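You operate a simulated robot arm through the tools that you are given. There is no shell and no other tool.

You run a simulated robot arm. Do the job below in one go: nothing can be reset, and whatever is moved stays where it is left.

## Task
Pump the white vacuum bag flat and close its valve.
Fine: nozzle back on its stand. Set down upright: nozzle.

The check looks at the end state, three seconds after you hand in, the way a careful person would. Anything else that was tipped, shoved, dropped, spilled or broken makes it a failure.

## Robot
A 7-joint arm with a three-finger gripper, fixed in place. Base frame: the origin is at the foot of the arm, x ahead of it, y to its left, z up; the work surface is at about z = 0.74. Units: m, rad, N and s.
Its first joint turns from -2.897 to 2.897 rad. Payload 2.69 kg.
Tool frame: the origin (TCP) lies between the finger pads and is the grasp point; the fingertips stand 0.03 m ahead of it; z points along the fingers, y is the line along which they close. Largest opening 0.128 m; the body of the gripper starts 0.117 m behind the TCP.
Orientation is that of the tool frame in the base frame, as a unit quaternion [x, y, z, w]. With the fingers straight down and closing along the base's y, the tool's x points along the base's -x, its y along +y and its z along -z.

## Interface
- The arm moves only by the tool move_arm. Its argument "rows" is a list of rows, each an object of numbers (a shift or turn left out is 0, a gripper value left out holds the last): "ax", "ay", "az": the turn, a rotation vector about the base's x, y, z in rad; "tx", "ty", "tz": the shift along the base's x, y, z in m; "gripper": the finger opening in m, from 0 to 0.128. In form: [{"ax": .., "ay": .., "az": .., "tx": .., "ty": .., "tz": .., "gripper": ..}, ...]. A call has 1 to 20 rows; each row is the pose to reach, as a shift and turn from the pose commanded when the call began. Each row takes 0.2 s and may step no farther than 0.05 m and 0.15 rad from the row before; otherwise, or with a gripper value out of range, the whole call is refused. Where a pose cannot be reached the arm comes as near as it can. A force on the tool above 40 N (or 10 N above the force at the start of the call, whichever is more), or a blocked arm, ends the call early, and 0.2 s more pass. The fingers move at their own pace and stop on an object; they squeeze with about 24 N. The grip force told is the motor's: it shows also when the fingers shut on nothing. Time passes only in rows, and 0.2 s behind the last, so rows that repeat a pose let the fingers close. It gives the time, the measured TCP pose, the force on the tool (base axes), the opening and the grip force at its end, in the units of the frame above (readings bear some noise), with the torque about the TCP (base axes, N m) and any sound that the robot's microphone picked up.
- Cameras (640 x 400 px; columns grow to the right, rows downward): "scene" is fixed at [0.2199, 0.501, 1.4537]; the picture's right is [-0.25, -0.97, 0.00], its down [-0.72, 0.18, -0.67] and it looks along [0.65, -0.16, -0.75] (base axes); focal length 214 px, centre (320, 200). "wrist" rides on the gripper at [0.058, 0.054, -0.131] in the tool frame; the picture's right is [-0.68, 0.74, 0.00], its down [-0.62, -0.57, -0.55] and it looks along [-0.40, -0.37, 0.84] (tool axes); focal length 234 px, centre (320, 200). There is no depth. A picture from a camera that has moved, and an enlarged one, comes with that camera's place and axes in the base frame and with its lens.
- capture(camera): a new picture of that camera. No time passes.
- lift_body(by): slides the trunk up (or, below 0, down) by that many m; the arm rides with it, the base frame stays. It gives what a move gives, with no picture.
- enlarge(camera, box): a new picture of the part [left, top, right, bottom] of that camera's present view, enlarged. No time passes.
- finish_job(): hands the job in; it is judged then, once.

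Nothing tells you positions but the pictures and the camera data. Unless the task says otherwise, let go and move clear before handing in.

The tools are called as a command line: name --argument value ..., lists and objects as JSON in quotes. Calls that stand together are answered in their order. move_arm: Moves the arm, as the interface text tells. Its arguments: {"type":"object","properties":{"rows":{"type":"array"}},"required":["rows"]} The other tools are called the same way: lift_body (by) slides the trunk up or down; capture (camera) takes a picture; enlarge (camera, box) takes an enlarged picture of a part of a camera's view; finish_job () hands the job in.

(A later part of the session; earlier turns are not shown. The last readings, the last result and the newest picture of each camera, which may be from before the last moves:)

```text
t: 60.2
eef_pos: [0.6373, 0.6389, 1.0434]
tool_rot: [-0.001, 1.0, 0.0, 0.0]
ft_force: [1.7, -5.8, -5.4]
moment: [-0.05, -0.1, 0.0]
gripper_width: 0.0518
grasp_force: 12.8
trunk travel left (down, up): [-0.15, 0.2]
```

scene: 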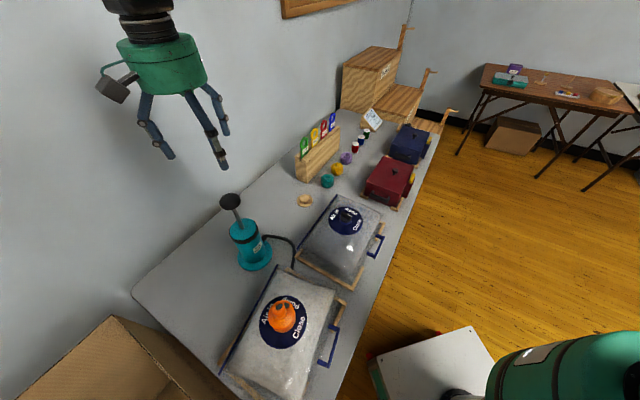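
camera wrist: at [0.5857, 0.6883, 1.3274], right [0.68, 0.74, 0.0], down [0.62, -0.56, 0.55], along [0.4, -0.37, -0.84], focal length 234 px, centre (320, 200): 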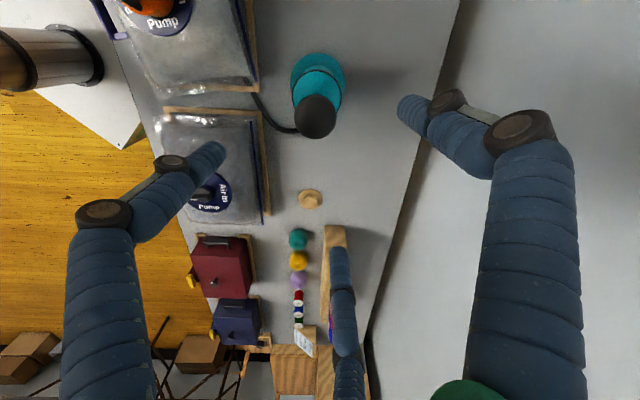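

The side load is small now. I push the plunger down slowly and watch the force and the bag.

move_arm --rows '[{"tz": -0.01}, {"tz": -0.02}, {"tz": -0.03}, {"tz": -0.03}]'

enlarge --camera "scene" --box '[180, 140, 300, 280]'

```text
t: 61.2
eef_pos: [0.636, 0.638, 1.0145]
tool_rot: [0.0, 1.0, 0.0, 0.0]
ft_force: [5.2, -11.8, 3.6]
moment: [-0.35, -0.24, 0.15]
gripper_width: 0.0515
grasp_force: 12.5
trunk travel left (down, up): [-0.15, 0.2]
```

```text
2.86 times, centred on (240, 210) of scene
camera zoom: at [0.2199, 0.501, 1.4537], right [-0.25, -0.97, 0.0], down [-0.72, 0.18, -0.67], along [0.65, -0.16, -0.75], focal length 613 px, centre (549, 171)
```

zoom: 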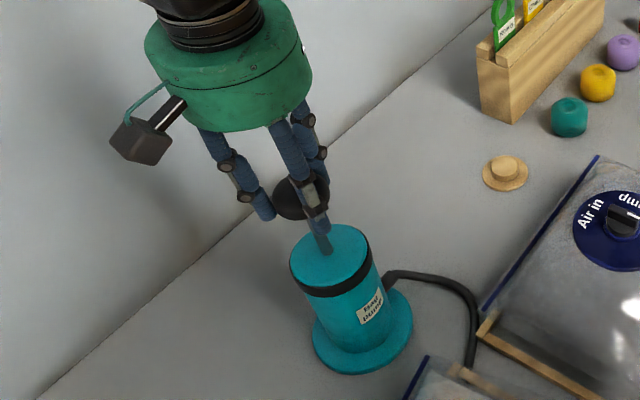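

The plunger follows. I keep pushing down gently to find the bottom of the stroke.

move_arm --rows '[{"tz": -0.01, "ty": -0.0015}, {"tz": -0.02, "ty": -0.0015}, {"tz": -0.03, "ty": -0.0015}, {"tz": -0.04, "ty": -0.0015}, {"tz": -0.04, "ty": -0.0015}]'

enlarge --camera "scene" --box '[180, 140, 300, 280]'

enlarge --camera "scene" --box '[200, 260, 350, 400]'

```text
t: 62.4
eef_pos: [0.6365, 0.6378, 0.9733]
tool_rot: [-0.001, 1.0, 0.0, -0.001]
ft_force: [17.9, -5.8, 6.0]
moment: [-0.17, -0.53, 0.15]
gripper_width: 0.051
grasp_force: 12.2
trunk travel left (down, up): [-0.15, 0.2]
heard: click
```

```text
2.86 times, centred on (240, 210) of scene
camera zoom: at [0.2199, 0.501, 1.4537], right [-0.25, -0.97, 0.0], down [-0.72, 0.18, -0.67], along [0.65, -0.16, -0.75], focal length 613 px, centre (549, 171)
```

zoom: 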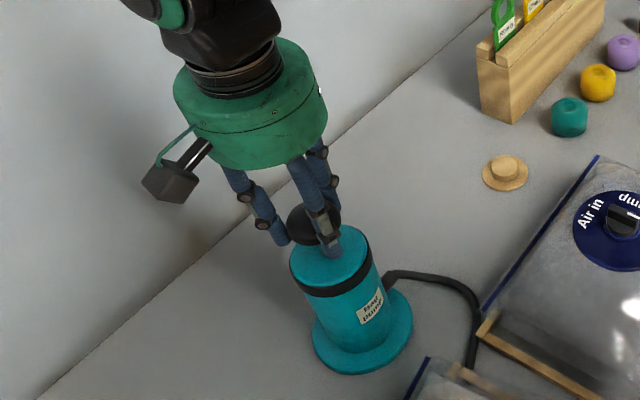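

```text
2.86 times, centred on (275, 330) of scene
camera zoom: at [0.2199, 0.501, 1.4537], right [-0.25, -0.97, 0.0], down [-0.72, 0.18, -0.67], along [0.65, -0.16, -0.75], focal length 613 px, centre (449, -171)
```

zoom: 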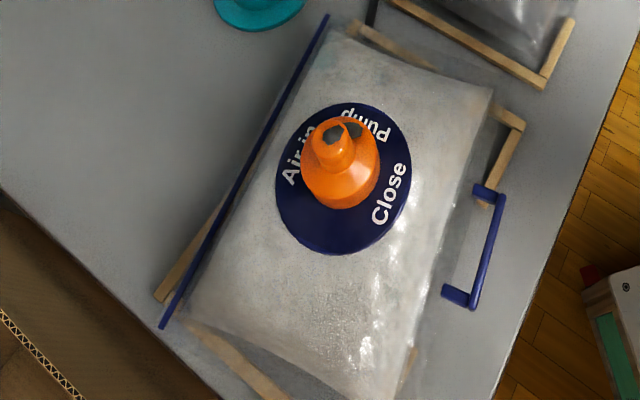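

A click at the bottom of the stroke. I pull the plunger back up and watch for a second signal.

move_arm --rows '[{"tz": 0.015, "tx": 0.002}, {"tz": 0.03, "tx": 0.002}, {"tz": 0.045, "tx": 0.002}, {"tz": 0.06, "tx": 0.002}, {"tz": 0.072, "tx": 0.002}, {"tz": 0.072, "tx": 0.002}]'

capture --camera "scene"

```text
t: 63.8
eef_pos: [0.6363, 0.6373, 1.0432]
tool_rot: [-0.001, 1.0, -0.001, 0.0]
ft_force: [-12.5, -11.4, -6.4]
moment: [-0.2, 0.32, -0.09]
gripper_width: 0.0505
grasp_force: 11.2
trunk travel left (down, up): [-0.15, 0.2]
```

```text
taken
```

scene: 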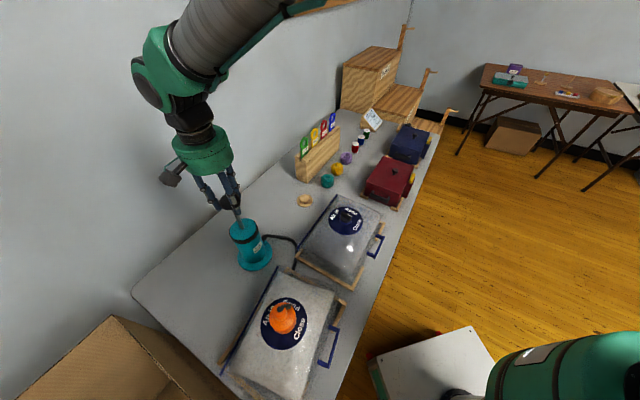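

enlarge --camera "scene" --box '[180, 140, 300, 280]'

enlarge --camera "scene" --box '[200, 260, 350, 400]'

```text
2.86 times, centred on (240, 210) of scene
camera zoom: at [0.2199, 0.501, 1.4537], right [-0.25, -0.97, 0.0], down [-0.72, 0.18, -0.67], along [0.65, -0.16, -0.75], focal length 613 px, centre (549, 171)
```

zoom: 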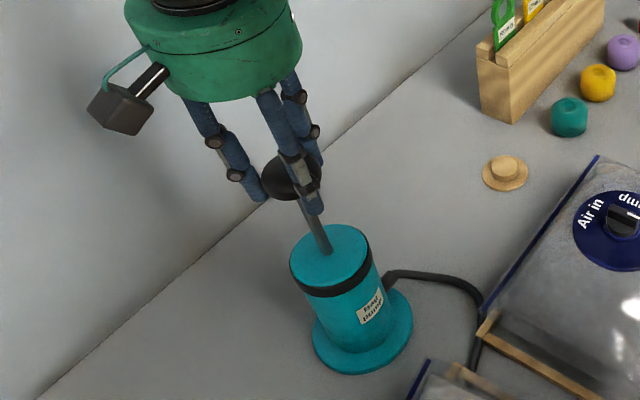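

```text
2.86 times, centred on (275, 330) of scene
camera zoom: at [0.2199, 0.501, 1.4537], right [-0.25, -0.97, 0.0], down [-0.72, 0.18, -0.67], along [0.65, -0.16, -0.75], focal length 613 px, centre (449, -171)
```

zoom: 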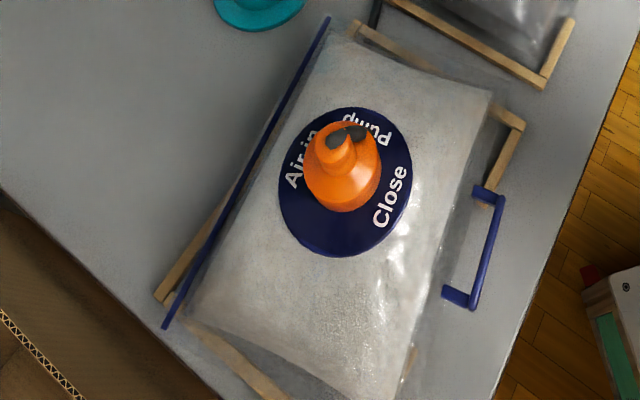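

Each stroke works: the dial has sunk a few millimetres. I do two full strokes in this call, trimming the side shift along the stroke.

move_arm --rows '[{"tz": -0.018, "tx": -0.001, "ty": -0.001}, {"tz": -0.036, "tx": -0.0007, "ty": -0.001}, {"tz": -0.055, "tx": -0.0003, "ty": -0.001}, {"tz": -0.073, "tx": 0.0002, "ty": -0.001}, {"tz": -0.073, "tx": 0.0002, "ty": -0.001}, {"tz": -0.055, "tx": -0.0003, "ty": -0.001}, {"tz": -0.036, "tx": -0.0007, "ty": -0.001}, {"tz": -0.018, "tx": -0.001, "ty": -0.001}, {"tz": -0.001, "tx": -0.0018, "ty": -0.001}, {"tz": -0.001, "tx": -0.0018, "ty": -0.001}, {"tz": -0.018, "tx": -0.001, "ty": -0.001}, {"tz": -0.036, "tx": -0.0007, "ty": -0.001}, {"tz": -0.055, "tx": -0.0003, "ty": -0.001}, {"tz": -0.073, "tx": 0.0002, "ty": -0.001}, {"tz": -0.073, "tx": 0.0002, "ty": -0.001}, {"tz": -0.055, "tx": -0.0003, "ty": -0.001}, {"tz": -0.036, "tx": -0.0007, "ty": -0.001}, {"tz": -0.018, "tx": -0.001, "ty": -0.001}, {"tz": -0.001, "tx": -0.0018, "ty": -0.001}, {"tz": -0.001, "tx": -0.0018, "ty": -0.001}]'

enlarge --camera "scene" --box '[180, 140, 300, 280]'

enlarge --camera "scene" --box '[200, 260, 350, 400]'

```text
t: 68.0
eef_pos: [0.6362, 0.6365, 1.0427]
tool_rot: [0.0, 1.0, -0.001, 0.0]
ft_force: [3.3, -1.5, -8.0]
moment: [-0.08, -0.36, -0.06]
gripper_width: 0.0493
grasp_force: 45.5
trunk travel left (down, up): [-0.15, 0.2]
heard: click
```

```text
2.86 times, centred on (240, 210) of scene
camera zoom: at [0.2199, 0.501, 1.4537], right [-0.25, -0.97, 0.0], down [-0.72, 0.18, -0.67], along [0.65, -0.16, -0.75], focal length 613 px, centre (549, 171)
```

zoom: 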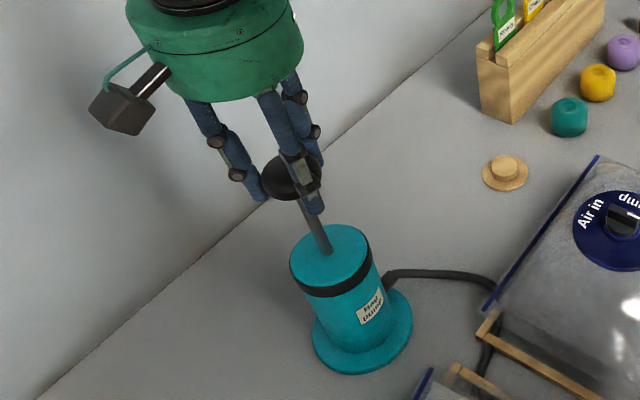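

```text
2.86 times, centred on (275, 330) of scene
camera zoom: at [0.2199, 0.501, 1.4537], right [-0.25, -0.97, 0.0], down [-0.72, 0.18, -0.67], along [0.65, -0.16, -0.75], focal length 613 px, centre (449, -171)
```

zoom: 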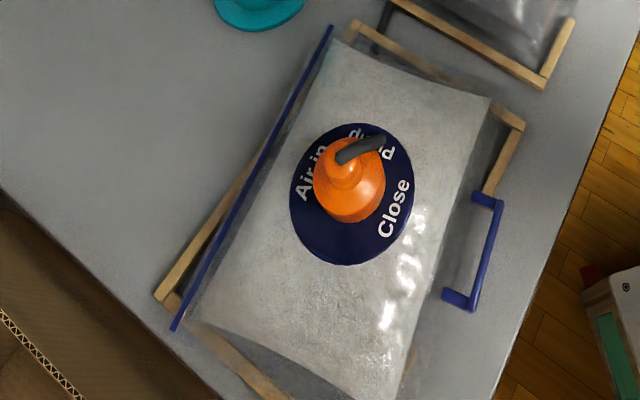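

The bag is sinking clearly. I continue with two more strokes.

move_arm --rows '[{"tz": -0.018, "tx": 0.0005}, {"tz": -0.036, "tx": 0.001}, {"tz": -0.054, "tx": 0.0015}, {"tz": -0.072, "tx": 0.002}, {"tz": -0.072, "tx": 0.002}, {"tz": -0.054, "tx": 0.0015}, {"tz": -0.036, "tx": 0.001}, {"tz": -0.018, "tx": 0.0005}, {"tz": 0}, {"tz": 0}, {"tz": -0.018, "tx": 0.0005}, {"tz": -0.036, "tx": 0.001}, {"tz": -0.054, "tx": 0.0015}, {"tz": -0.072, "tx": 0.002}, {"tz": -0.072, "tx": 0.002}, {"tz": -0.054, "tx": 0.0015}, {"tz": -0.036, "tx": 0.001}, {"tz": -0.018, "tx": 0.0005}, {"tz": 0}, {"tz": 0}]'

enlarge --camera "scene" --box '[180, 140, 300, 280]'

enlarge --camera "scene" --box '[200, 260, 350, 400]'

```text
t: 72.2
eef_pos: [0.6357, 0.6363, 1.0434]
tool_rot: [0.0, 1.0, -0.001, 0.0]
ft_force: [3.4, -17.9, -9.0]
moment: [-0.6, -0.5, -0.02]
gripper_width: 0.0491
grasp_force: 44.9
trunk travel left (down, up): [-0.15, 0.2]
heard: click, click
```

```text
2.86 times, centred on (240, 210) of scene
camera zoom: at [0.2199, 0.501, 1.4537], right [-0.25, -0.97, 0.0], down [-0.72, 0.18, -0.67], along [0.65, -0.16, -0.75], focal length 613 px, centre (549, 171)
```

zoom: 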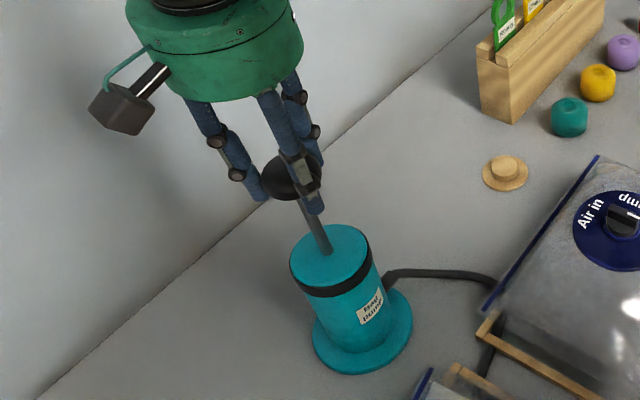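

```text
2.86 times, centred on (275, 330) of scene
camera zoom: at [0.2199, 0.501, 1.4537], right [-0.25, -0.97, 0.0], down [-0.72, 0.18, -0.67], along [0.65, -0.16, -0.75], focal length 613 px, centre (449, -171)
```

zoom: 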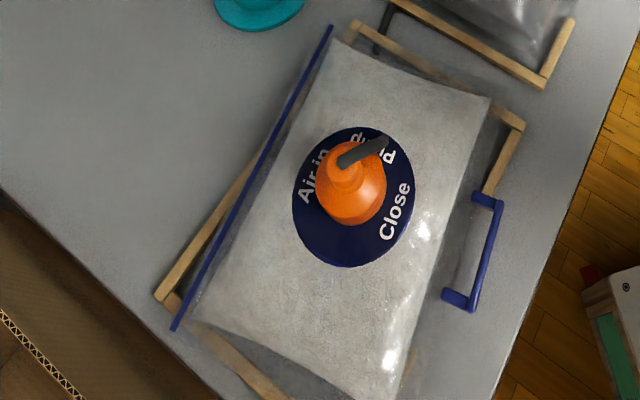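

Two clicks this time, with a smaller drop. I do one stroke in halves to see which part moves the air.

move_arm --rows '[{"tz": -0.018, "tx": 0.0005, "ty": -0.001}, {"tz": -0.036, "tx": 0.001, "ty": -0.001}, {"tz": -0.054, "tx": 0.0015, "ty": -0.001}, {"tz": -0.072, "tx": 0.002, "ty": -0.001}, {"tz": -0.072, "tx": 0.002, "ty": -0.001}]'

enlarge --camera "scene" --box '[180, 140, 300, 280]'

enlarge --camera "scene" --box '[200, 260, 350, 400]'

```text
t: 73.4
eef_pos: [0.637, 0.6352, 0.9717]
tool_rot: [-0.001, 1.0, 0.0, 0.0]
ft_force: [-8.5, 2.9, 4.9]
moment: [0.26, 0.48, -0.05]
gripper_width: 0.0493
grasp_force: 44.9
trunk travel left (down, up): [-0.15, 0.2]
heard: click
```

```text
2.86 times, centred on (240, 210) of scene
camera zoom: at [0.2199, 0.501, 1.4537], right [-0.25, -0.97, 0.0], down [-0.72, 0.18, -0.67], along [0.65, -0.16, -0.75], focal length 613 px, centre (549, 171)
```

zoom: 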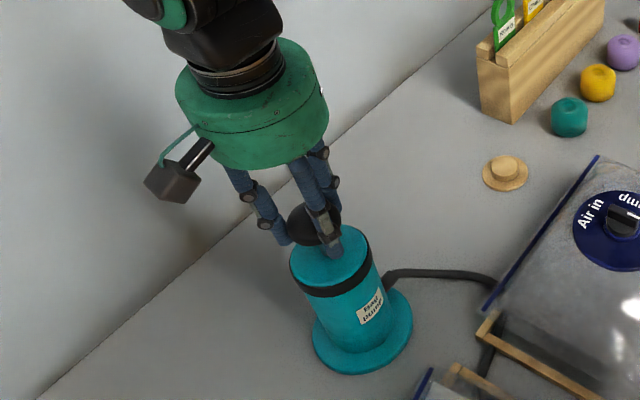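

```text
2.86 times, centred on (275, 330) of scene
camera zoom: at [0.2199, 0.501, 1.4537], right [-0.25, -0.97, 0.0], down [-0.72, 0.18, -0.67], along [0.65, -0.16, -0.75], focal length 613 px, centre (449, -171)
```

zoom: 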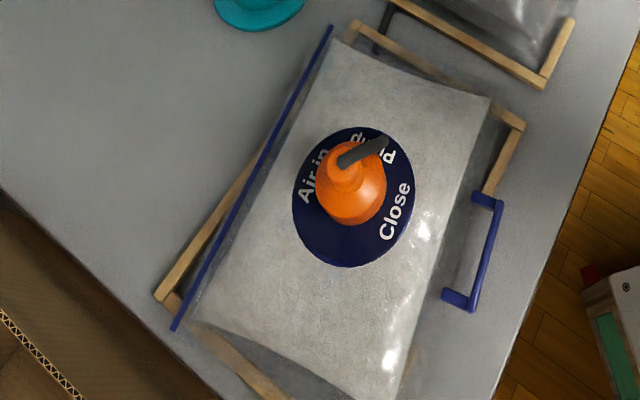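

move_arm --rows '[{"tz": 0.018, "tx": -0.0005, "ty": 0}, {"tz": 0.036, "tx": -0.001}, {"tz": 0.054, "tx": -0.0015, "ty": 0.0005}, {"tz": 0.072, "tx": -0.002, "ty": 0.0005}, {"tz": 0.072, "tx": -0.002, "ty": 0.0005}]'

enlarge --camera "scene" --box '[200, 260, 350, 400]'

enlarge --camera "scene" --box '[180, 140, 300, 280]'

```text
t: 74.6
eef_pos: [0.6372, 0.6354, 1.0433]
tool_rot: [-0.001, 1.0, -0.001, 0.0]
ft_force: [4.4, -1.4, -6.5]
moment: [-0.04, -0.41, -0.05]
gripper_width: 0.049
grasp_force: 44.9
trunk travel left (down, up): [-0.15, 0.2]
```

```text
2.86 times, centred on (275, 330) of scene
camera zoom: at [0.2199, 0.501, 1.4537], right [-0.25, -0.97, 0.0], down [-0.72, 0.18, -0.67], along [0.65, -0.16, -0.75], focal length 613 px, centre (449, -171)
```

zoom: 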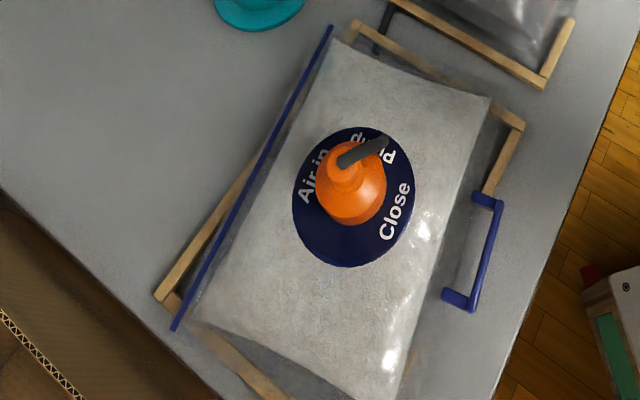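

```text
2.86 times, centred on (240, 210) of scene
camera zoom: at [0.2199, 0.501, 1.4537], right [-0.25, -0.97, 0.0], down [-0.72, 0.18, -0.67], along [0.65, -0.16, -0.75], focal length 613 px, centre (549, 171)
```

zoom: 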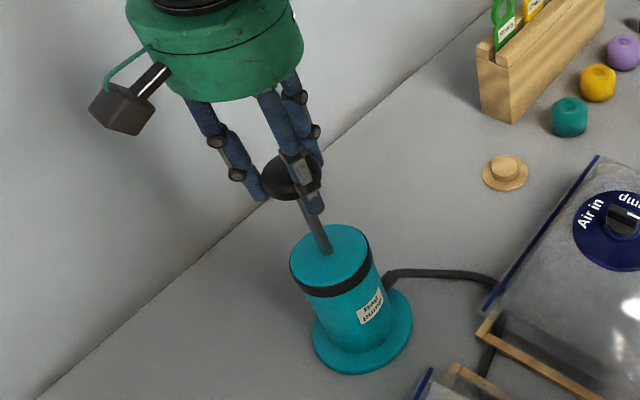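

The last stroke changed nothing and the dial is now at about z≈0.79 (from 0.866), so the bag looks fully drawn down. I do one more full stroke to be sure it has stopped, comparing before and after.

move_arm --rows '[{"tz": -0.018, "tx": 0.0005}, {"tz": -0.036, "tx": 0.001}, {"tz": -0.054, "tx": 0.0015}, {"tz": -0.074, "tx": 0.002}, {"tz": -0.074, "tx": 0.002}, {"tz": -0.054, "tx": 0.0015}, {"tz": -0.036, "tx": 0.001}, {"tz": -0.018, "tx": 0.0005}, {"tz": 0}, {"tz": 0}]'

enlarge --camera "scene" --box '[200, 260, 350, 400]'

enlarge --camera "scene" --box '[260, 180, 400, 330]'

```text
t: 76.8
eef_pos: [0.636, 0.6361, 1.0433]
tool_rot: [-0.001, 1.0, 0.0, -0.001]
ft_force: [-1.4, 1.0, -4.7]
moment: [0.06, -0.2, -0.04]
gripper_width: 0.049
grasp_force: 44.7
trunk travel left (down, up): [-0.15, 0.2]
heard: click
```

```text
2.86 times, centred on (275, 330) of scene
camera zoom: at [0.2199, 0.501, 1.4537], right [-0.25, -0.97, 0.0], down [-0.72, 0.18, -0.67], along [0.65, -0.16, -0.75], focal length 613 px, centre (449, -171)
```

zoom: 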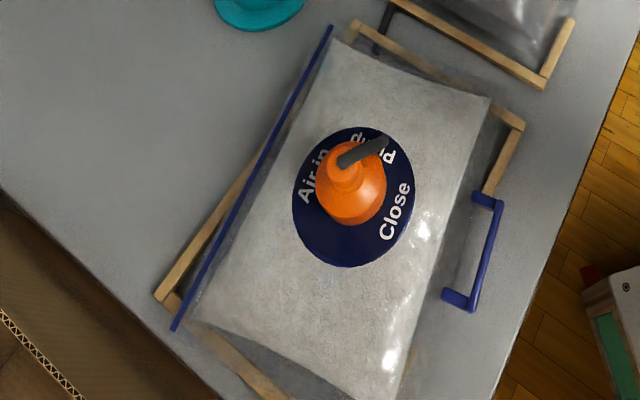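

```text
2.67 times, centred on (330, 255) of scene
camera zoom: at [0.2199, 0.501, 1.4537], right [-0.25, -0.97, 0.0], down [-0.72, 0.18, -0.67], along [0.65, -0.16, -0.75], focal length 572 px, centre (293, 53)
```

zoom: 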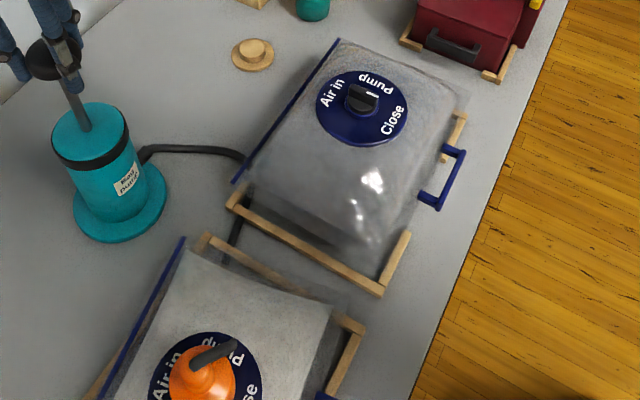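

No further change: the bag is drawn flat. I release the handle (left up, as found), rise, and look at the bag with the wrist camera.

move_arm --rows '[{"gripper": 0.07}, {"gripper": 0.1}, {"gripper": 0.128}, {"tz": 0.03}, {"tz": 0.07}, {"tz": 0.11}, {"tz": 0.15}, {"tz": 0.15, "tx": -0.04, "ty": -0.01}, {"tz": 0.15, "tx": -0.08, "ty": -0.025}, {"tz": 0.15, "tx": -0.12, "ty": -0.04}, {"tz": 0.15, "tx": -0.16, "ty": -0.055}, {"tz": 0.14, "tx": -0.2, "ty": -0.07}, {"tz": 0.13, "tx": -0.24, "ty": -0.08}, {"tz": 0.12, "tx": -0.269, "ty": -0.0825}, {"tz": 0.12, "tx": -0.269, "ty": -0.0825}]'

capture --camera "wrist"

enlarge --camera "wrist" --box '[230, 20, 410, 200]'

capture --camera "scene"

```text
t: 80.0
eef_pos: [0.3638, 0.5557, 1.1654]
tool_rot: [-0.001, 1.0, 0.001, 0.0]
ft_force: [0.1, 0.4, -0.1]
moment: [0.02, -0.05, -0.03]
gripper_width: 0.1281
grasp_force: 0.1
trunk travel left (down, up): [-0.15, 0.2]
```

```text
taken
camera wrist: at [0.3045, 0.6073, 1.2961], right [0.68, 0.74, 0.0], down [0.62, -0.56, 0.55], along [0.4, -0.37, -0.84], focal length 234 px, centre (320, 200)
```

wrist: 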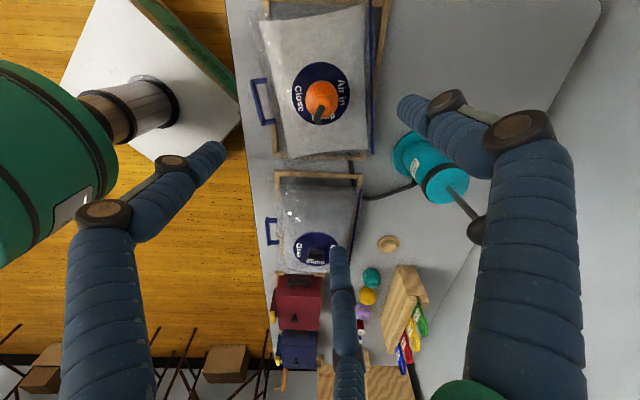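

```text
2.22 times, centred on (320, 110) of wrist
camera zoom: at [0.3045, 0.6073, 1.2961], right [0.68, 0.74, 0.0], down [0.62, -0.56, 0.55], along [0.4, -0.37, -0.84], focal length 520 px, centre (320, 400)
```

zoom: 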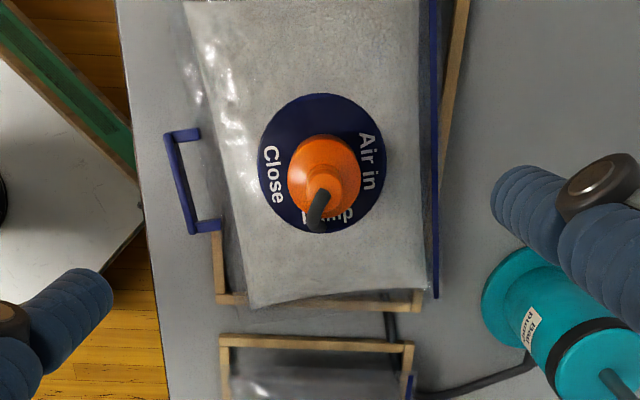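

```text
taken
```

scene: 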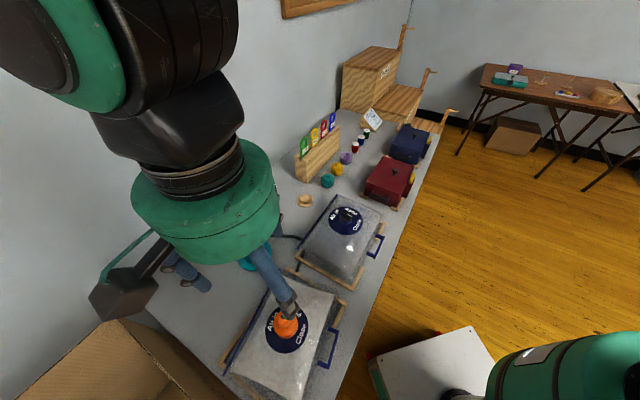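

The bag lies flat (dial z≈0.78) and the nozzle stands upright on the valve, hose leaving toward about −43°. I turn the wrist so the hose falls in a finger gap, and lower partway over the nozzle.

move_arm --rows '[{"az": 0.14, "tx": -0.002, "ty": 0.001}, {"az": 0.28, "tx": -0.002, "ty": 0.001}, {"az": 0.42, "tx": -0.002, "ty": 0.001}, {"az": 0.56, "tx": -0.002, "ty": 0.001}, {"az": 0.7, "tx": -0.002, "ty": 0.001, "tz": -0.03}, {"az": 0.82, "tx": -0.002, "ty": 0.001, "tz": -0.07}, {"az": 0.82, "tx": -0.002, "ty": 0.001, "tz": -0.11}, {"az": 0.82, "tx": -0.002, "ty": 0.001, "tz": -0.15}, {"az": 0.82, "tx": -0.002, "ty": 0.001, "tz": -0.19}, {"az": 0.82, "tx": -0.002, "ty": 0.001, "tz": -0.21}, {"az": 0.82, "tx": -0.002, "ty": 0.001, "tz": -0.21}]'

capture --camera "wrist"

enlarge --camera "wrist" --box '[240, 60, 400, 220]'

enlarge --camera "scene" --box '[200, 260, 350, 400]'

```text
t: 82.4
eef_pos: [0.3656, 0.5547, 0.9544]
tool_rot: [-0.398, 0.917, 0.0, 0.0]
ft_force: [0.2, 0.1, 0.3]
moment: [0.02, -0.02, 0.0]
gripper_width: 0.1279
grasp_force: 0.0
trunk travel left (down, up): [-0.15, 0.2]
```

```text
taken
camera wrist: at [0.2853, 0.5468, 1.085], right [-0.08, 1.0, 0.0], down [0.83, 0.07, 0.55], along [0.55, 0.04, -0.84], focal length 234 px, centre (320, 200)
```

wrist: 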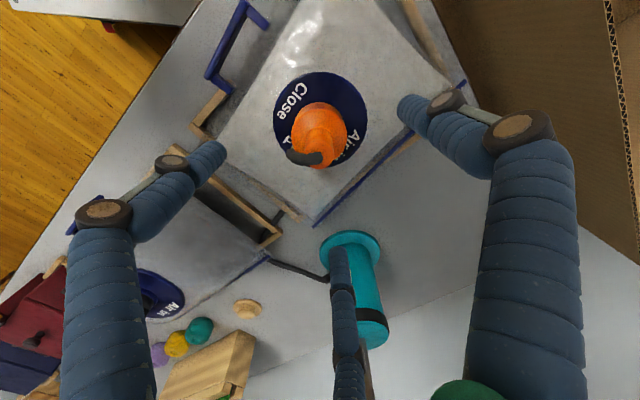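

```text
2.50 times, centred on (320, 140) of wrist
camera zoom: at [0.2853, 0.5468, 1.085], right [-0.08, 1.0, 0.0], down [0.83, 0.07, 0.55], along [0.55, 0.04, -0.84], focal length 585 px, centre (320, 350)
```

zoom: 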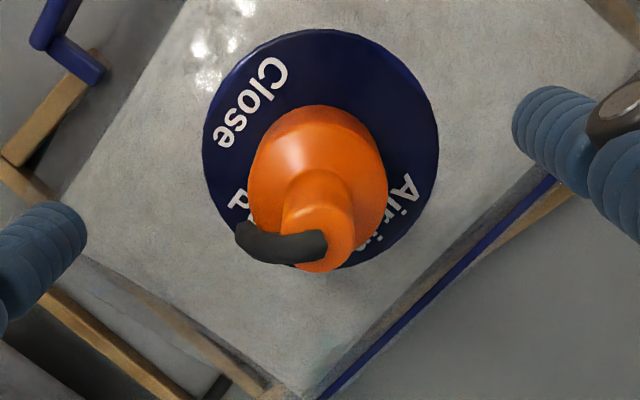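

```text
2.86 times, centred on (275, 330) of scene
camera zoom: at [0.2199, 0.501, 1.4537], right [-0.25, -0.97, 0.0], down [-0.72, 0.18, -0.67], along [0.65, -0.16, -0.75], focal length 613 px, centre (449, -171)
```

zoom: 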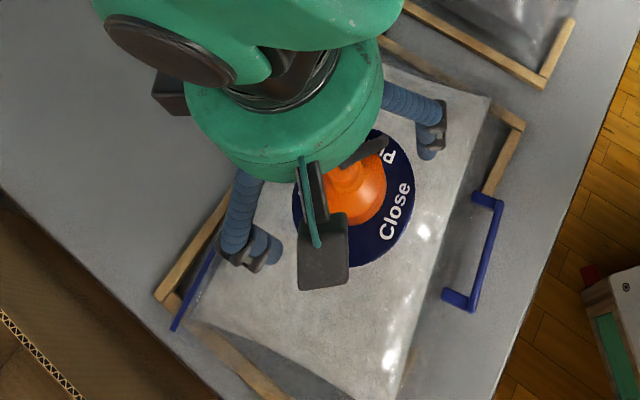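

The hose hangs in the gap between two fingers and the hand is centred on the nozzle within a few mm. I descend around the cup and close on it.

move_arm --rows '[{"tz": -0.04, "gripper": 0.105}, {"tz": -0.08}, {"tz": -0.114}, {"tz": -0.114, "gripper": 0.085}, {"tz": -0.114, "gripper": 0.07}, {"tz": -0.114, "gripper": 0.055}, {"tz": -0.114, "gripper": 0.045}, {"tz": -0.114, "gripper": 0.045}]'

enlarge --camera "wrist" --box '[220, 60, 420, 260]'

enlarge --camera "scene" --box '[200, 260, 350, 400]'

```text
t: 84.2
eef_pos: [0.3651, 0.5533, 0.8397]
tool_rot: [-0.398, 0.917, 0.001, 0.0]
ft_force: [0.1, 1.2, 0.2]
moment: [-0.01, -0.01, 0.02]
gripper_width: 0.0621
grasp_force: 23.4
trunk travel left (down, up): [-0.15, 0.2]
```

```text
2.00 times, centred on (320, 160) of wrist
camera zoom: at [0.2846, 0.5464, 0.9711], right [-0.08, 1.0, 0.0], down [0.83, 0.07, 0.55], along [0.55, 0.04, -0.84], focal length 468 px, centre (320, 280)
```

zoom: 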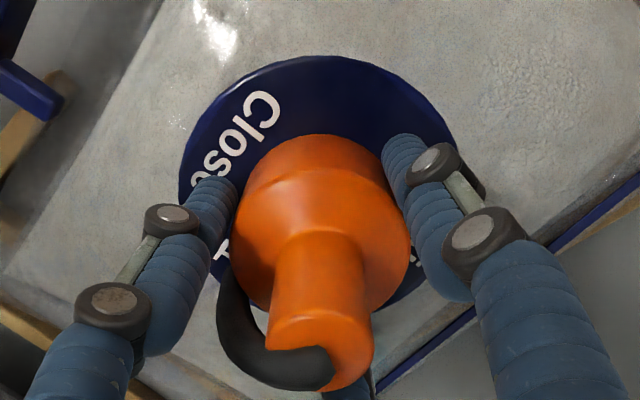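

```text
2.86 times, centred on (275, 330) of scene
camera zoom: at [0.2199, 0.501, 1.4537], right [-0.25, -0.97, 0.0], down [-0.72, 0.18, -0.67], along [0.65, -0.16, -0.75], focal length 613 px, centre (449, -171)
```

zoom: 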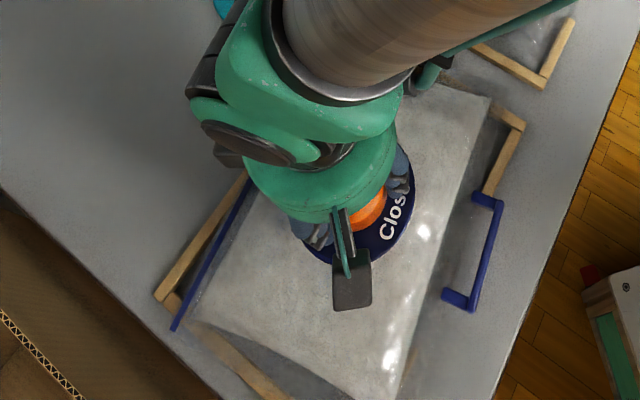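

The nozzle is held evenly (62 mm). I lift it straight off and watch whether the bag keeps its vacuum.

move_arm --rows '[{"tz": 0.01}, {"tz": 0.03}, {"tz": 0.06}, {"tz": 0.1}, {"tz": 0.14}, {"tz": 0.14}]'

capture --camera "wrist"

enlarge --camera "scene" --box '[200, 260, 350, 400]'

```text
t: 85.6
eef_pos: [0.364, 0.5545, 0.9813]
tool_rot: [-0.399, 0.917, -0.001, 0.0]
ft_force: [1.1, -1.1, -0.7]
moment: [0.05, -0.02, -0.01]
gripper_width: 0.0624
grasp_force: 24.2
trunk travel left (down, up): [-0.15, 0.2]
```

```text
taken
camera wrist: at [0.2841, 0.5459, 1.1122], right [-0.08, 1.0, 0.0], down [0.83, 0.07, 0.55], along [0.55, 0.04, -0.84], focal length 234 px, centre (320, 200)
```

wrist: 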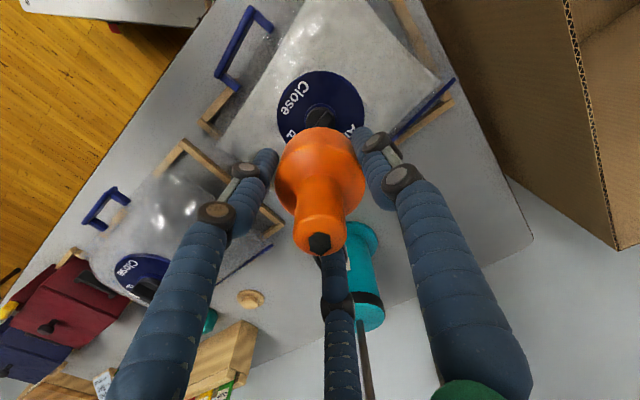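

```text
2.86 times, centred on (275, 330) of scene
camera zoom: at [0.2199, 0.501, 1.4537], right [-0.25, -0.97, 0.0], down [-0.72, 0.18, -0.67], along [0.65, -0.16, -0.75], focal length 613 px, centre (449, -171)
```

zoom: 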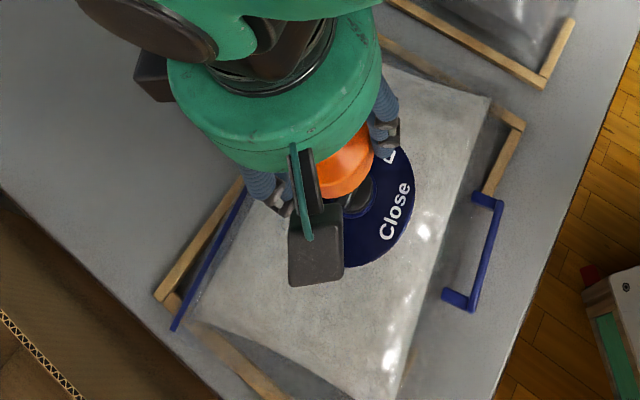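

The bag stays flat. I carry the nozzle back along the same clear route to above its stand.

move_arm --rows '[{"tz": 0.04}, {"tz": 0.08}, {"tz": 0.09, "tx": 0.03, "ty": -0.01}, {"tz": 0.09, "tx": 0.07, "ty": -0.03}, {"tz": 0.09, "tx": 0.11, "ty": -0.05}, {"tz": 0.09, "tx": 0.15, "ty": -0.07}, {"tz": 0.09, "tx": 0.19, "ty": -0.09}, {"tz": 0.09, "tx": 0.23, "ty": -0.105}, {"tz": 0.09, "tx": 0.27, "ty": -0.12}, {"tz": 0.09, "tx": 0.31, "ty": -0.13}, {"tz": 0.09, "tx": 0.35, "ty": -0.14}, {"tz": 0.09, "tx": 0.39, "ty": -0.1465}, {"tz": 0.08, "tx": 0.43, "ty": -0.1465}, {"tz": 0.06, "tx": 0.46, "ty": -0.1465}, {"tz": 0.03, "tx": 0.4799, "ty": -0.1465}, {"tz": 0, "tx": 0.4799, "ty": -0.1465}, {"tz": -0.03, "tx": 0.4799, "ty": -0.1465}, {"tz": -0.03, "tx": 0.4799, "ty": -0.1465}]'

capture --camera "wrist"

capture --camera "scene"

```text
t: 89.4
eef_pos: [0.846, 0.4085, 0.95]
tool_rot: [-0.399, 0.917, 0.0, 0.0]
ft_force: [-0.1, -0.4, -1.1]
moment: [0.02, 0.03, -0.03]
gripper_width: 0.0623
grasp_force: 23.9
trunk travel left (down, up): [-0.15, 0.2]
```

```text
taken
camera wrist: at [0.7652, 0.4009, 1.0812], right [-0.08, 1.0, 0.0], down [0.83, 0.07, 0.55], along [0.55, 0.04, -0.84], focal length 234 px, centre (320, 200)
```

wrist: 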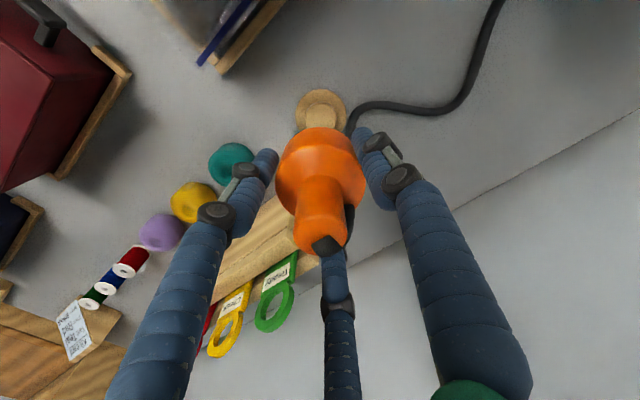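

```text
taken
```

scene: 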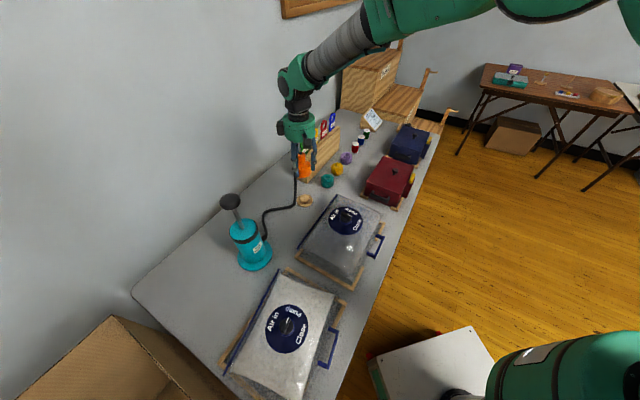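

enlarge --camera "wrist" --box '[250, 70, 390, 210]'

enlarge --camera "scene" --box '[270, 140, 340, 220]'

enlarge --camera "scene" --box '[200, 260, 350, 400]'

```text
2.86 times, centred on (320, 140) of wrist
camera zoom: at [0.7652, 0.4009, 1.0812], right [-0.08, 1.0, 0.0], down [0.83, 0.07, 0.55], along [0.55, 0.04, -0.84], focal length 669 px, centre (320, 371)
```

zoom: 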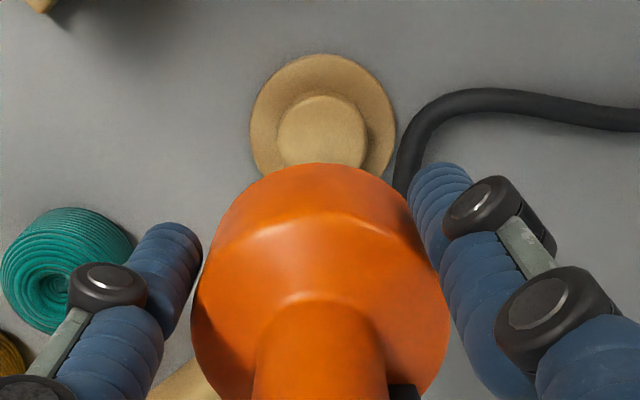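

```text
5.00 times, centred on (305, 180) of scene
camera zoom: at [0.2199, 0.501, 1.4537], right [-0.25, -0.97, 0.0], down [-0.72, 0.18, -0.67], along [0.65, -0.16, -0.75], focal length 1072 px, centre (395, 300)
```

zoom: 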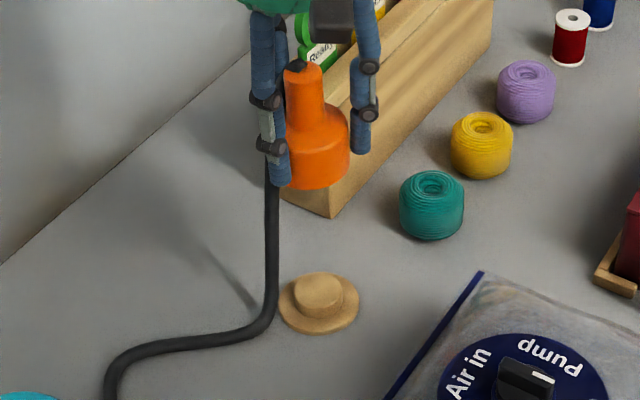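

```text
2.86 times, centred on (275, 330) of scene
camera zoom: at [0.2199, 0.501, 1.4537], right [-0.25, -0.97, 0.0], down [-0.72, 0.18, -0.67], along [0.65, -0.16, -0.75], focal length 613 px, centre (449, -171)
```

zoom: 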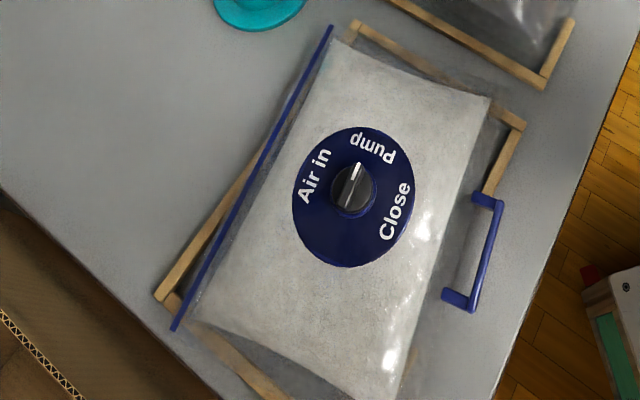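

The valve pointer shows "Pump" and the bag remains flat; the stand's peg is almost exactly beneath the nozzle. I lower with small checks.

move_arm --rows '[{"tz": -0.04, "ty": 0.0008}, {"tz": -0.08, "ty": 0.0008}, {"tz": -0.11, "ty": 0.0008}, {"tz": -0.12, "ty": 0.0008}, {"tz": -0.12, "ty": 0.0008}]'

enlarge --camera "scene" --box '[270, 140, 340, 220]'

enlarge --camera "wrist" --box '[250, 70, 390, 210]'

```text
t: 90.6
eef_pos: [0.8458, 0.4095, 0.8307]
tool_rot: [-0.399, 0.917, 0.0, 0.0]
ft_force: [-0.3, 0.5, -0.9]
moment: [-0.03, -0.04, 0.0]
gripper_width: 0.0623
grasp_force: 24.1
trunk travel left (down, up): [-0.15, 0.2]
```

```text
5.00 times, centred on (305, 180) of scene
camera zoom: at [0.2199, 0.501, 1.4537], right [-0.25, -0.97, 0.0], down [-0.72, 0.18, -0.67], along [0.65, -0.16, -0.75], focal length 1072 px, centre (395, 300)
```

zoom: 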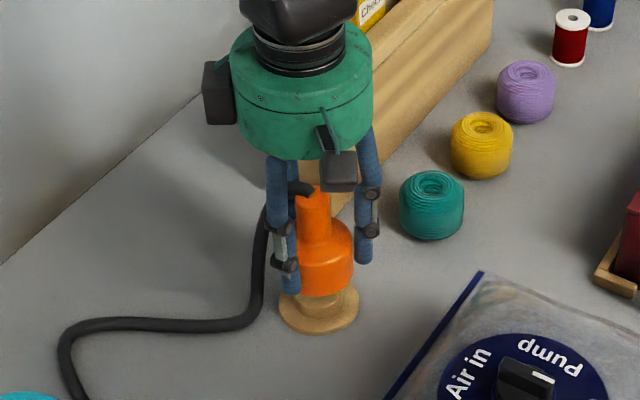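

```text
2.86 times, centred on (320, 140) of wrist
camera zoom: at [0.7654, 0.4013, 0.961], right [-0.08, 1.0, 0.0], down [0.83, 0.07, 0.55], along [0.55, 0.04, -0.84], focal length 669 px, centre (320, 371)
```

zoom: 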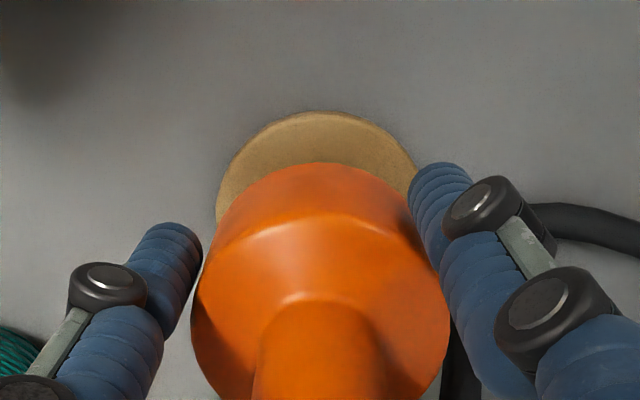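

move_arm --rows '[{"tz": -0.007}, {"tz": -0.014}, {"tz": -0.02}, {"tz": -0.02}]'

enlarge --camera "scene" --box '[270, 140, 340, 220]'

```text
t: 91.6
eef_pos: [0.8442, 0.4075, 0.8103]
tool_rot: [-0.399, 0.917, 0.001, 0.0]
ft_force: [0.1, 0.1, 0.0]
moment: [-0.02, 0.03, -0.01]
gripper_width: 0.0623
grasp_force: 23.8
trunk travel left (down, up): [-0.15, 0.2]
```

```text
5.00 times, centred on (305, 180) of scene
camera zoom: at [0.2199, 0.501, 1.4537], right [-0.25, -0.97, 0.0], down [-0.72, 0.18, -0.67], along [0.65, -0.16, -0.75], focal length 1072 px, centre (395, 300)
```

zoom: 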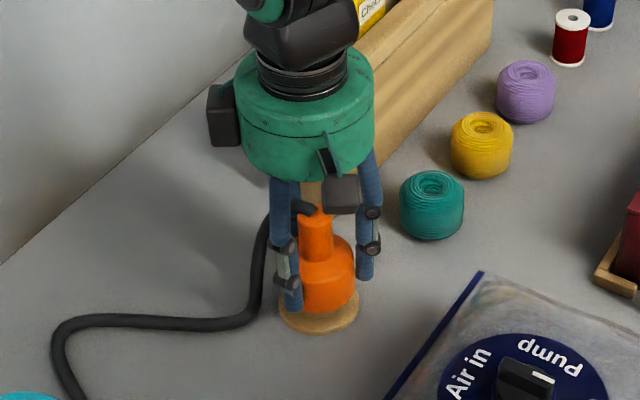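

move_arm --rows '[{"tz": -0.003}, {"tz": -0.005}, {"tz": -0.005}]'

```text
t: 92.4
eef_pos: [0.846, 0.4091, 0.8055]
tool_rot: [-0.399, 0.917, 0.0, 0.0]
ft_force: [-0.2, 0.4, -1.4]
moment: [0.01, 0.04, -0.01]
gripper_width: 0.0622
grasp_force: 23.6
trunk travel left (down, up): [-0.15, 0.2]
```

move_arm --rows '[{"tz": -0.002}, {"tz": -0.004}, {"tz": -0.004}]'

enlarge --camera "scene" --box '[270, 140, 340, 220]'

```text
t: 93.2
eef_pos: [0.8442, 0.4077, 0.8011]
tool_rot: [-0.399, 0.917, 0.0, 0.001]
ft_force: [0.9, 0.4, 0.2]
moment: [-0.02, 0.03, 0.02]
gripper_width: 0.0623
grasp_force: 24.2
trunk travel left (down, up): [-0.15, 0.2]
```

```text
5.00 times, centred on (305, 180) of scene
camera zoom: at [0.2199, 0.501, 1.4537], right [-0.25, -0.97, 0.0], down [-0.72, 0.18, -0.67], along [0.65, -0.16, -0.75], focal length 1072 px, centre (395, 300)
```

zoom: 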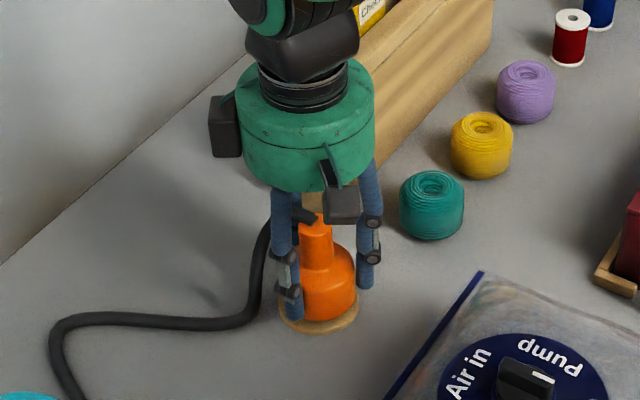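

move_arm --rows '[{"tz": -0.002}, {"tz": -0.003}, {"tz": -0.003}]'

```text
t: 94.0
eef_pos: [0.8441, 0.4098, 0.7984]
tool_rot: [-0.399, 0.917, 0.0, 0.001]
ft_force: [-0.1, 0.6, -0.5]
moment: [0.0, -0.01, 0.01]
gripper_width: 0.062
grasp_force: 24.1
trunk travel left (down, up): [-0.15, 0.2]
```

move_arm --rows '[{"tz": -0.0015}, {"tz": -0.003}, {"tz": -0.003}]'

enlarge --camera "scene" --box '[280, 170, 330, 215]'

```text
t: 94.8
eef_pos: [0.844, 0.4084, 0.7944]
tool_rot: [-0.399, 0.917, -0.001, 0.0]
ft_force: [-0.9, -0.4, -1.4]
moment: [-0.02, 0.02, -0.01]
gripper_width: 0.0622
grasp_force: 24.1
trunk travel left (down, up): [-0.15, 0.2]
```

```text
8.89 times, centred on (305, 192) of scene
camera zoom: at [0.2199, 0.501, 1.4537], right [-0.25, -0.97, 0.0], down [-0.72, 0.18, -0.67], along [0.65, -0.16, -0.75], focal length 1906 px, centre (453, 267)
```

zoom: 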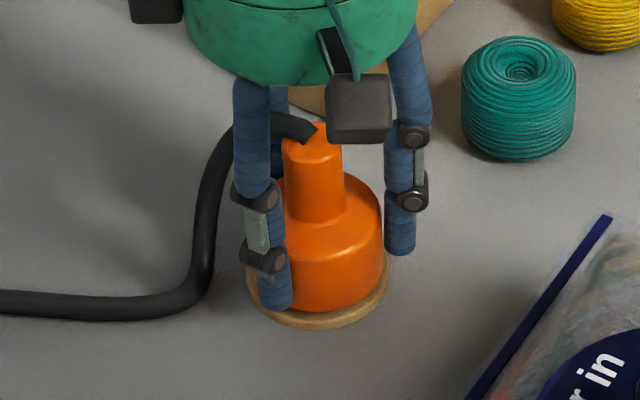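

Nearly seated: the nozzle's lower rim is about 1–2 mm above its original place. One more small step down until it touches.

move_arm --rows '[{"tz": -0.001, "ty": 0.0008}, {"tz": -0.002, "ty": 0.0008}, {"tz": -0.002, "ty": 0.0008}]'

```text
t: 95.6
eef_pos: [0.8447, 0.4086, 0.7925]
tool_rot: [-0.399, 0.917, 0.0, 0.0]
ft_force: [-0.5, 0.3, -1.2]
moment: [0.01, 0.01, 0.0]
gripper_width: 0.0622
grasp_force: 23.8
trunk travel left (down, up): [-0.15, 0.2]
```

move_arm --rows '[{"tz": -0.001}, {"tz": -0.002}, {"tz": -0.002}]'

enlarge --camera "scene" --box '[280, 170, 330, 215]'

```text
t: 96.4
eef_pos: [0.8441, 0.4079, 0.7909]
tool_rot: [-0.398, 0.917, 0.0, 0.001]
ft_force: [-0.6, -0.5, -0.6]
moment: [0.0, 0.01, -0.01]
gripper_width: 0.0625
grasp_force: 24.2
trunk travel left (down, up): [-0.15, 0.2]
```

```text
8.89 times, centred on (305, 192) of scene
camera zoom: at [0.2199, 0.501, 1.4537], right [-0.25, -0.97, 0.0], down [-0.72, 0.18, -0.67], along [0.65, -0.16, -0.75], focal length 1906 px, centre (453, 267)
```

zoom: 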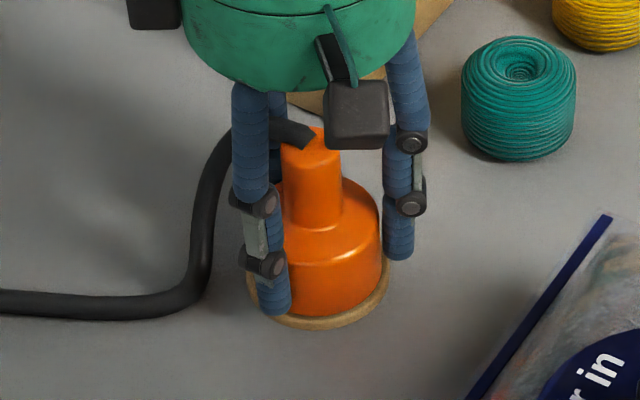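

move_arm --rows '[{"tz": -0.001}, {"tz": -0.0015}, {"tz": -0.0015}]'

```text
t: 97.2
eef_pos: [0.8441, 0.4094, 0.7891]
tool_rot: [-0.399, 0.917, 0.0, 0.0]
ft_force: [0.3, -0.4, -0.7]
moment: [0.0, -0.02, -0.01]
gripper_width: 0.0622
grasp_force: 24.8
trunk travel left (down, up): [-0.15, 0.2]
```

enlarge --camera "wrist" --box '[250, 80, 390, 220]'

enlarge --camera "scene" --box '[290, 180, 325, 212]'

```text
2.86 times, centred on (320, 150) of wrist
camera zoom: at [0.7644, 0.4018, 0.9206], right [-0.08, 1.0, 0.0], down [0.83, 0.07, 0.55], along [0.55, 0.04, -0.84], focal length 669 px, centre (320, 343)
```

zoom: 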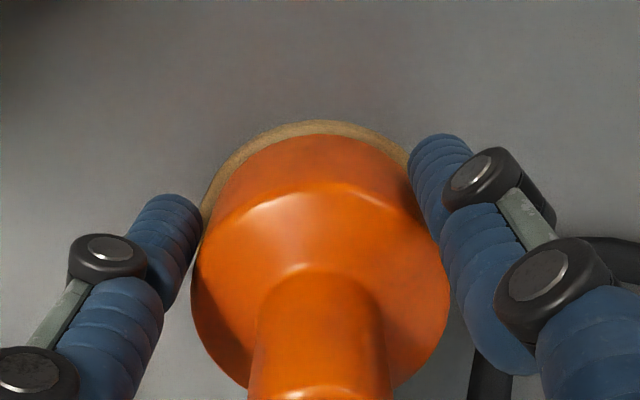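

```text
12.50 times, centred on (308, 196) of scene
camera zoom: at [0.2199, 0.501, 1.4537], right [-0.25, -0.97, 0.0], down [-0.72, 0.18, -0.67], along [0.65, -0.16, -0.75], focal length 2681 px, centre (476, 250)
```

zoom: 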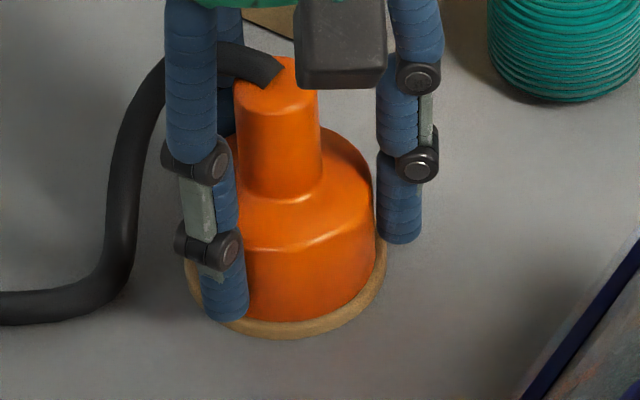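

It looks seated over the peg, maybe 2 mm too near in x. I nudge +2 mm in x and lower another millimetre to feel for contact.

move_arm --rows '[{"tx": 0.001}, {"tx": 0.002}, {"tx": 0.002, "tz": -0.001}, {"tx": 0.002, "tz": -0.0015}, {"tx": 0.002, "tz": -0.0015}]'

enlarge --camera "scene" --box '[290, 180, 325, 212]'

```text
t: 98.4
eef_pos: [0.8464, 0.4104, 0.7894]
tool_rot: [-0.399, 0.917, 0.0, 0.001]
ft_force: [-2.3, 0.5, 9.6]
moment: [-0.02, 0.37, 0.03]
gripper_width: 0.0622
grasp_force: 23.6
trunk travel left (down, up): [-0.15, 0.2]
```

```text
12.50 times, centred on (308, 196) of scene
camera zoom: at [0.2199, 0.501, 1.4537], right [-0.25, -0.97, 0.0], down [-0.72, 0.18, -0.67], along [0.65, -0.16, -0.75], focal length 2681 px, centre (476, 250)
```

zoom: 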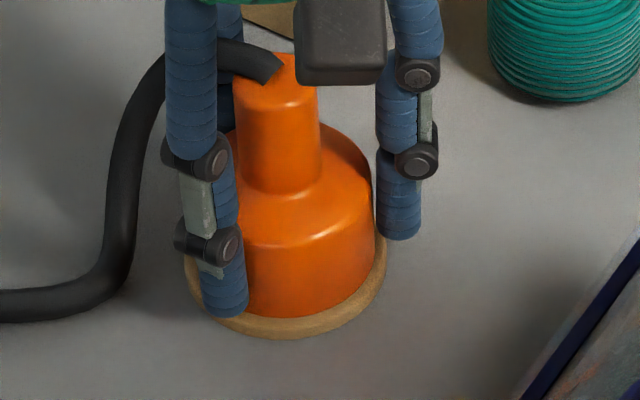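

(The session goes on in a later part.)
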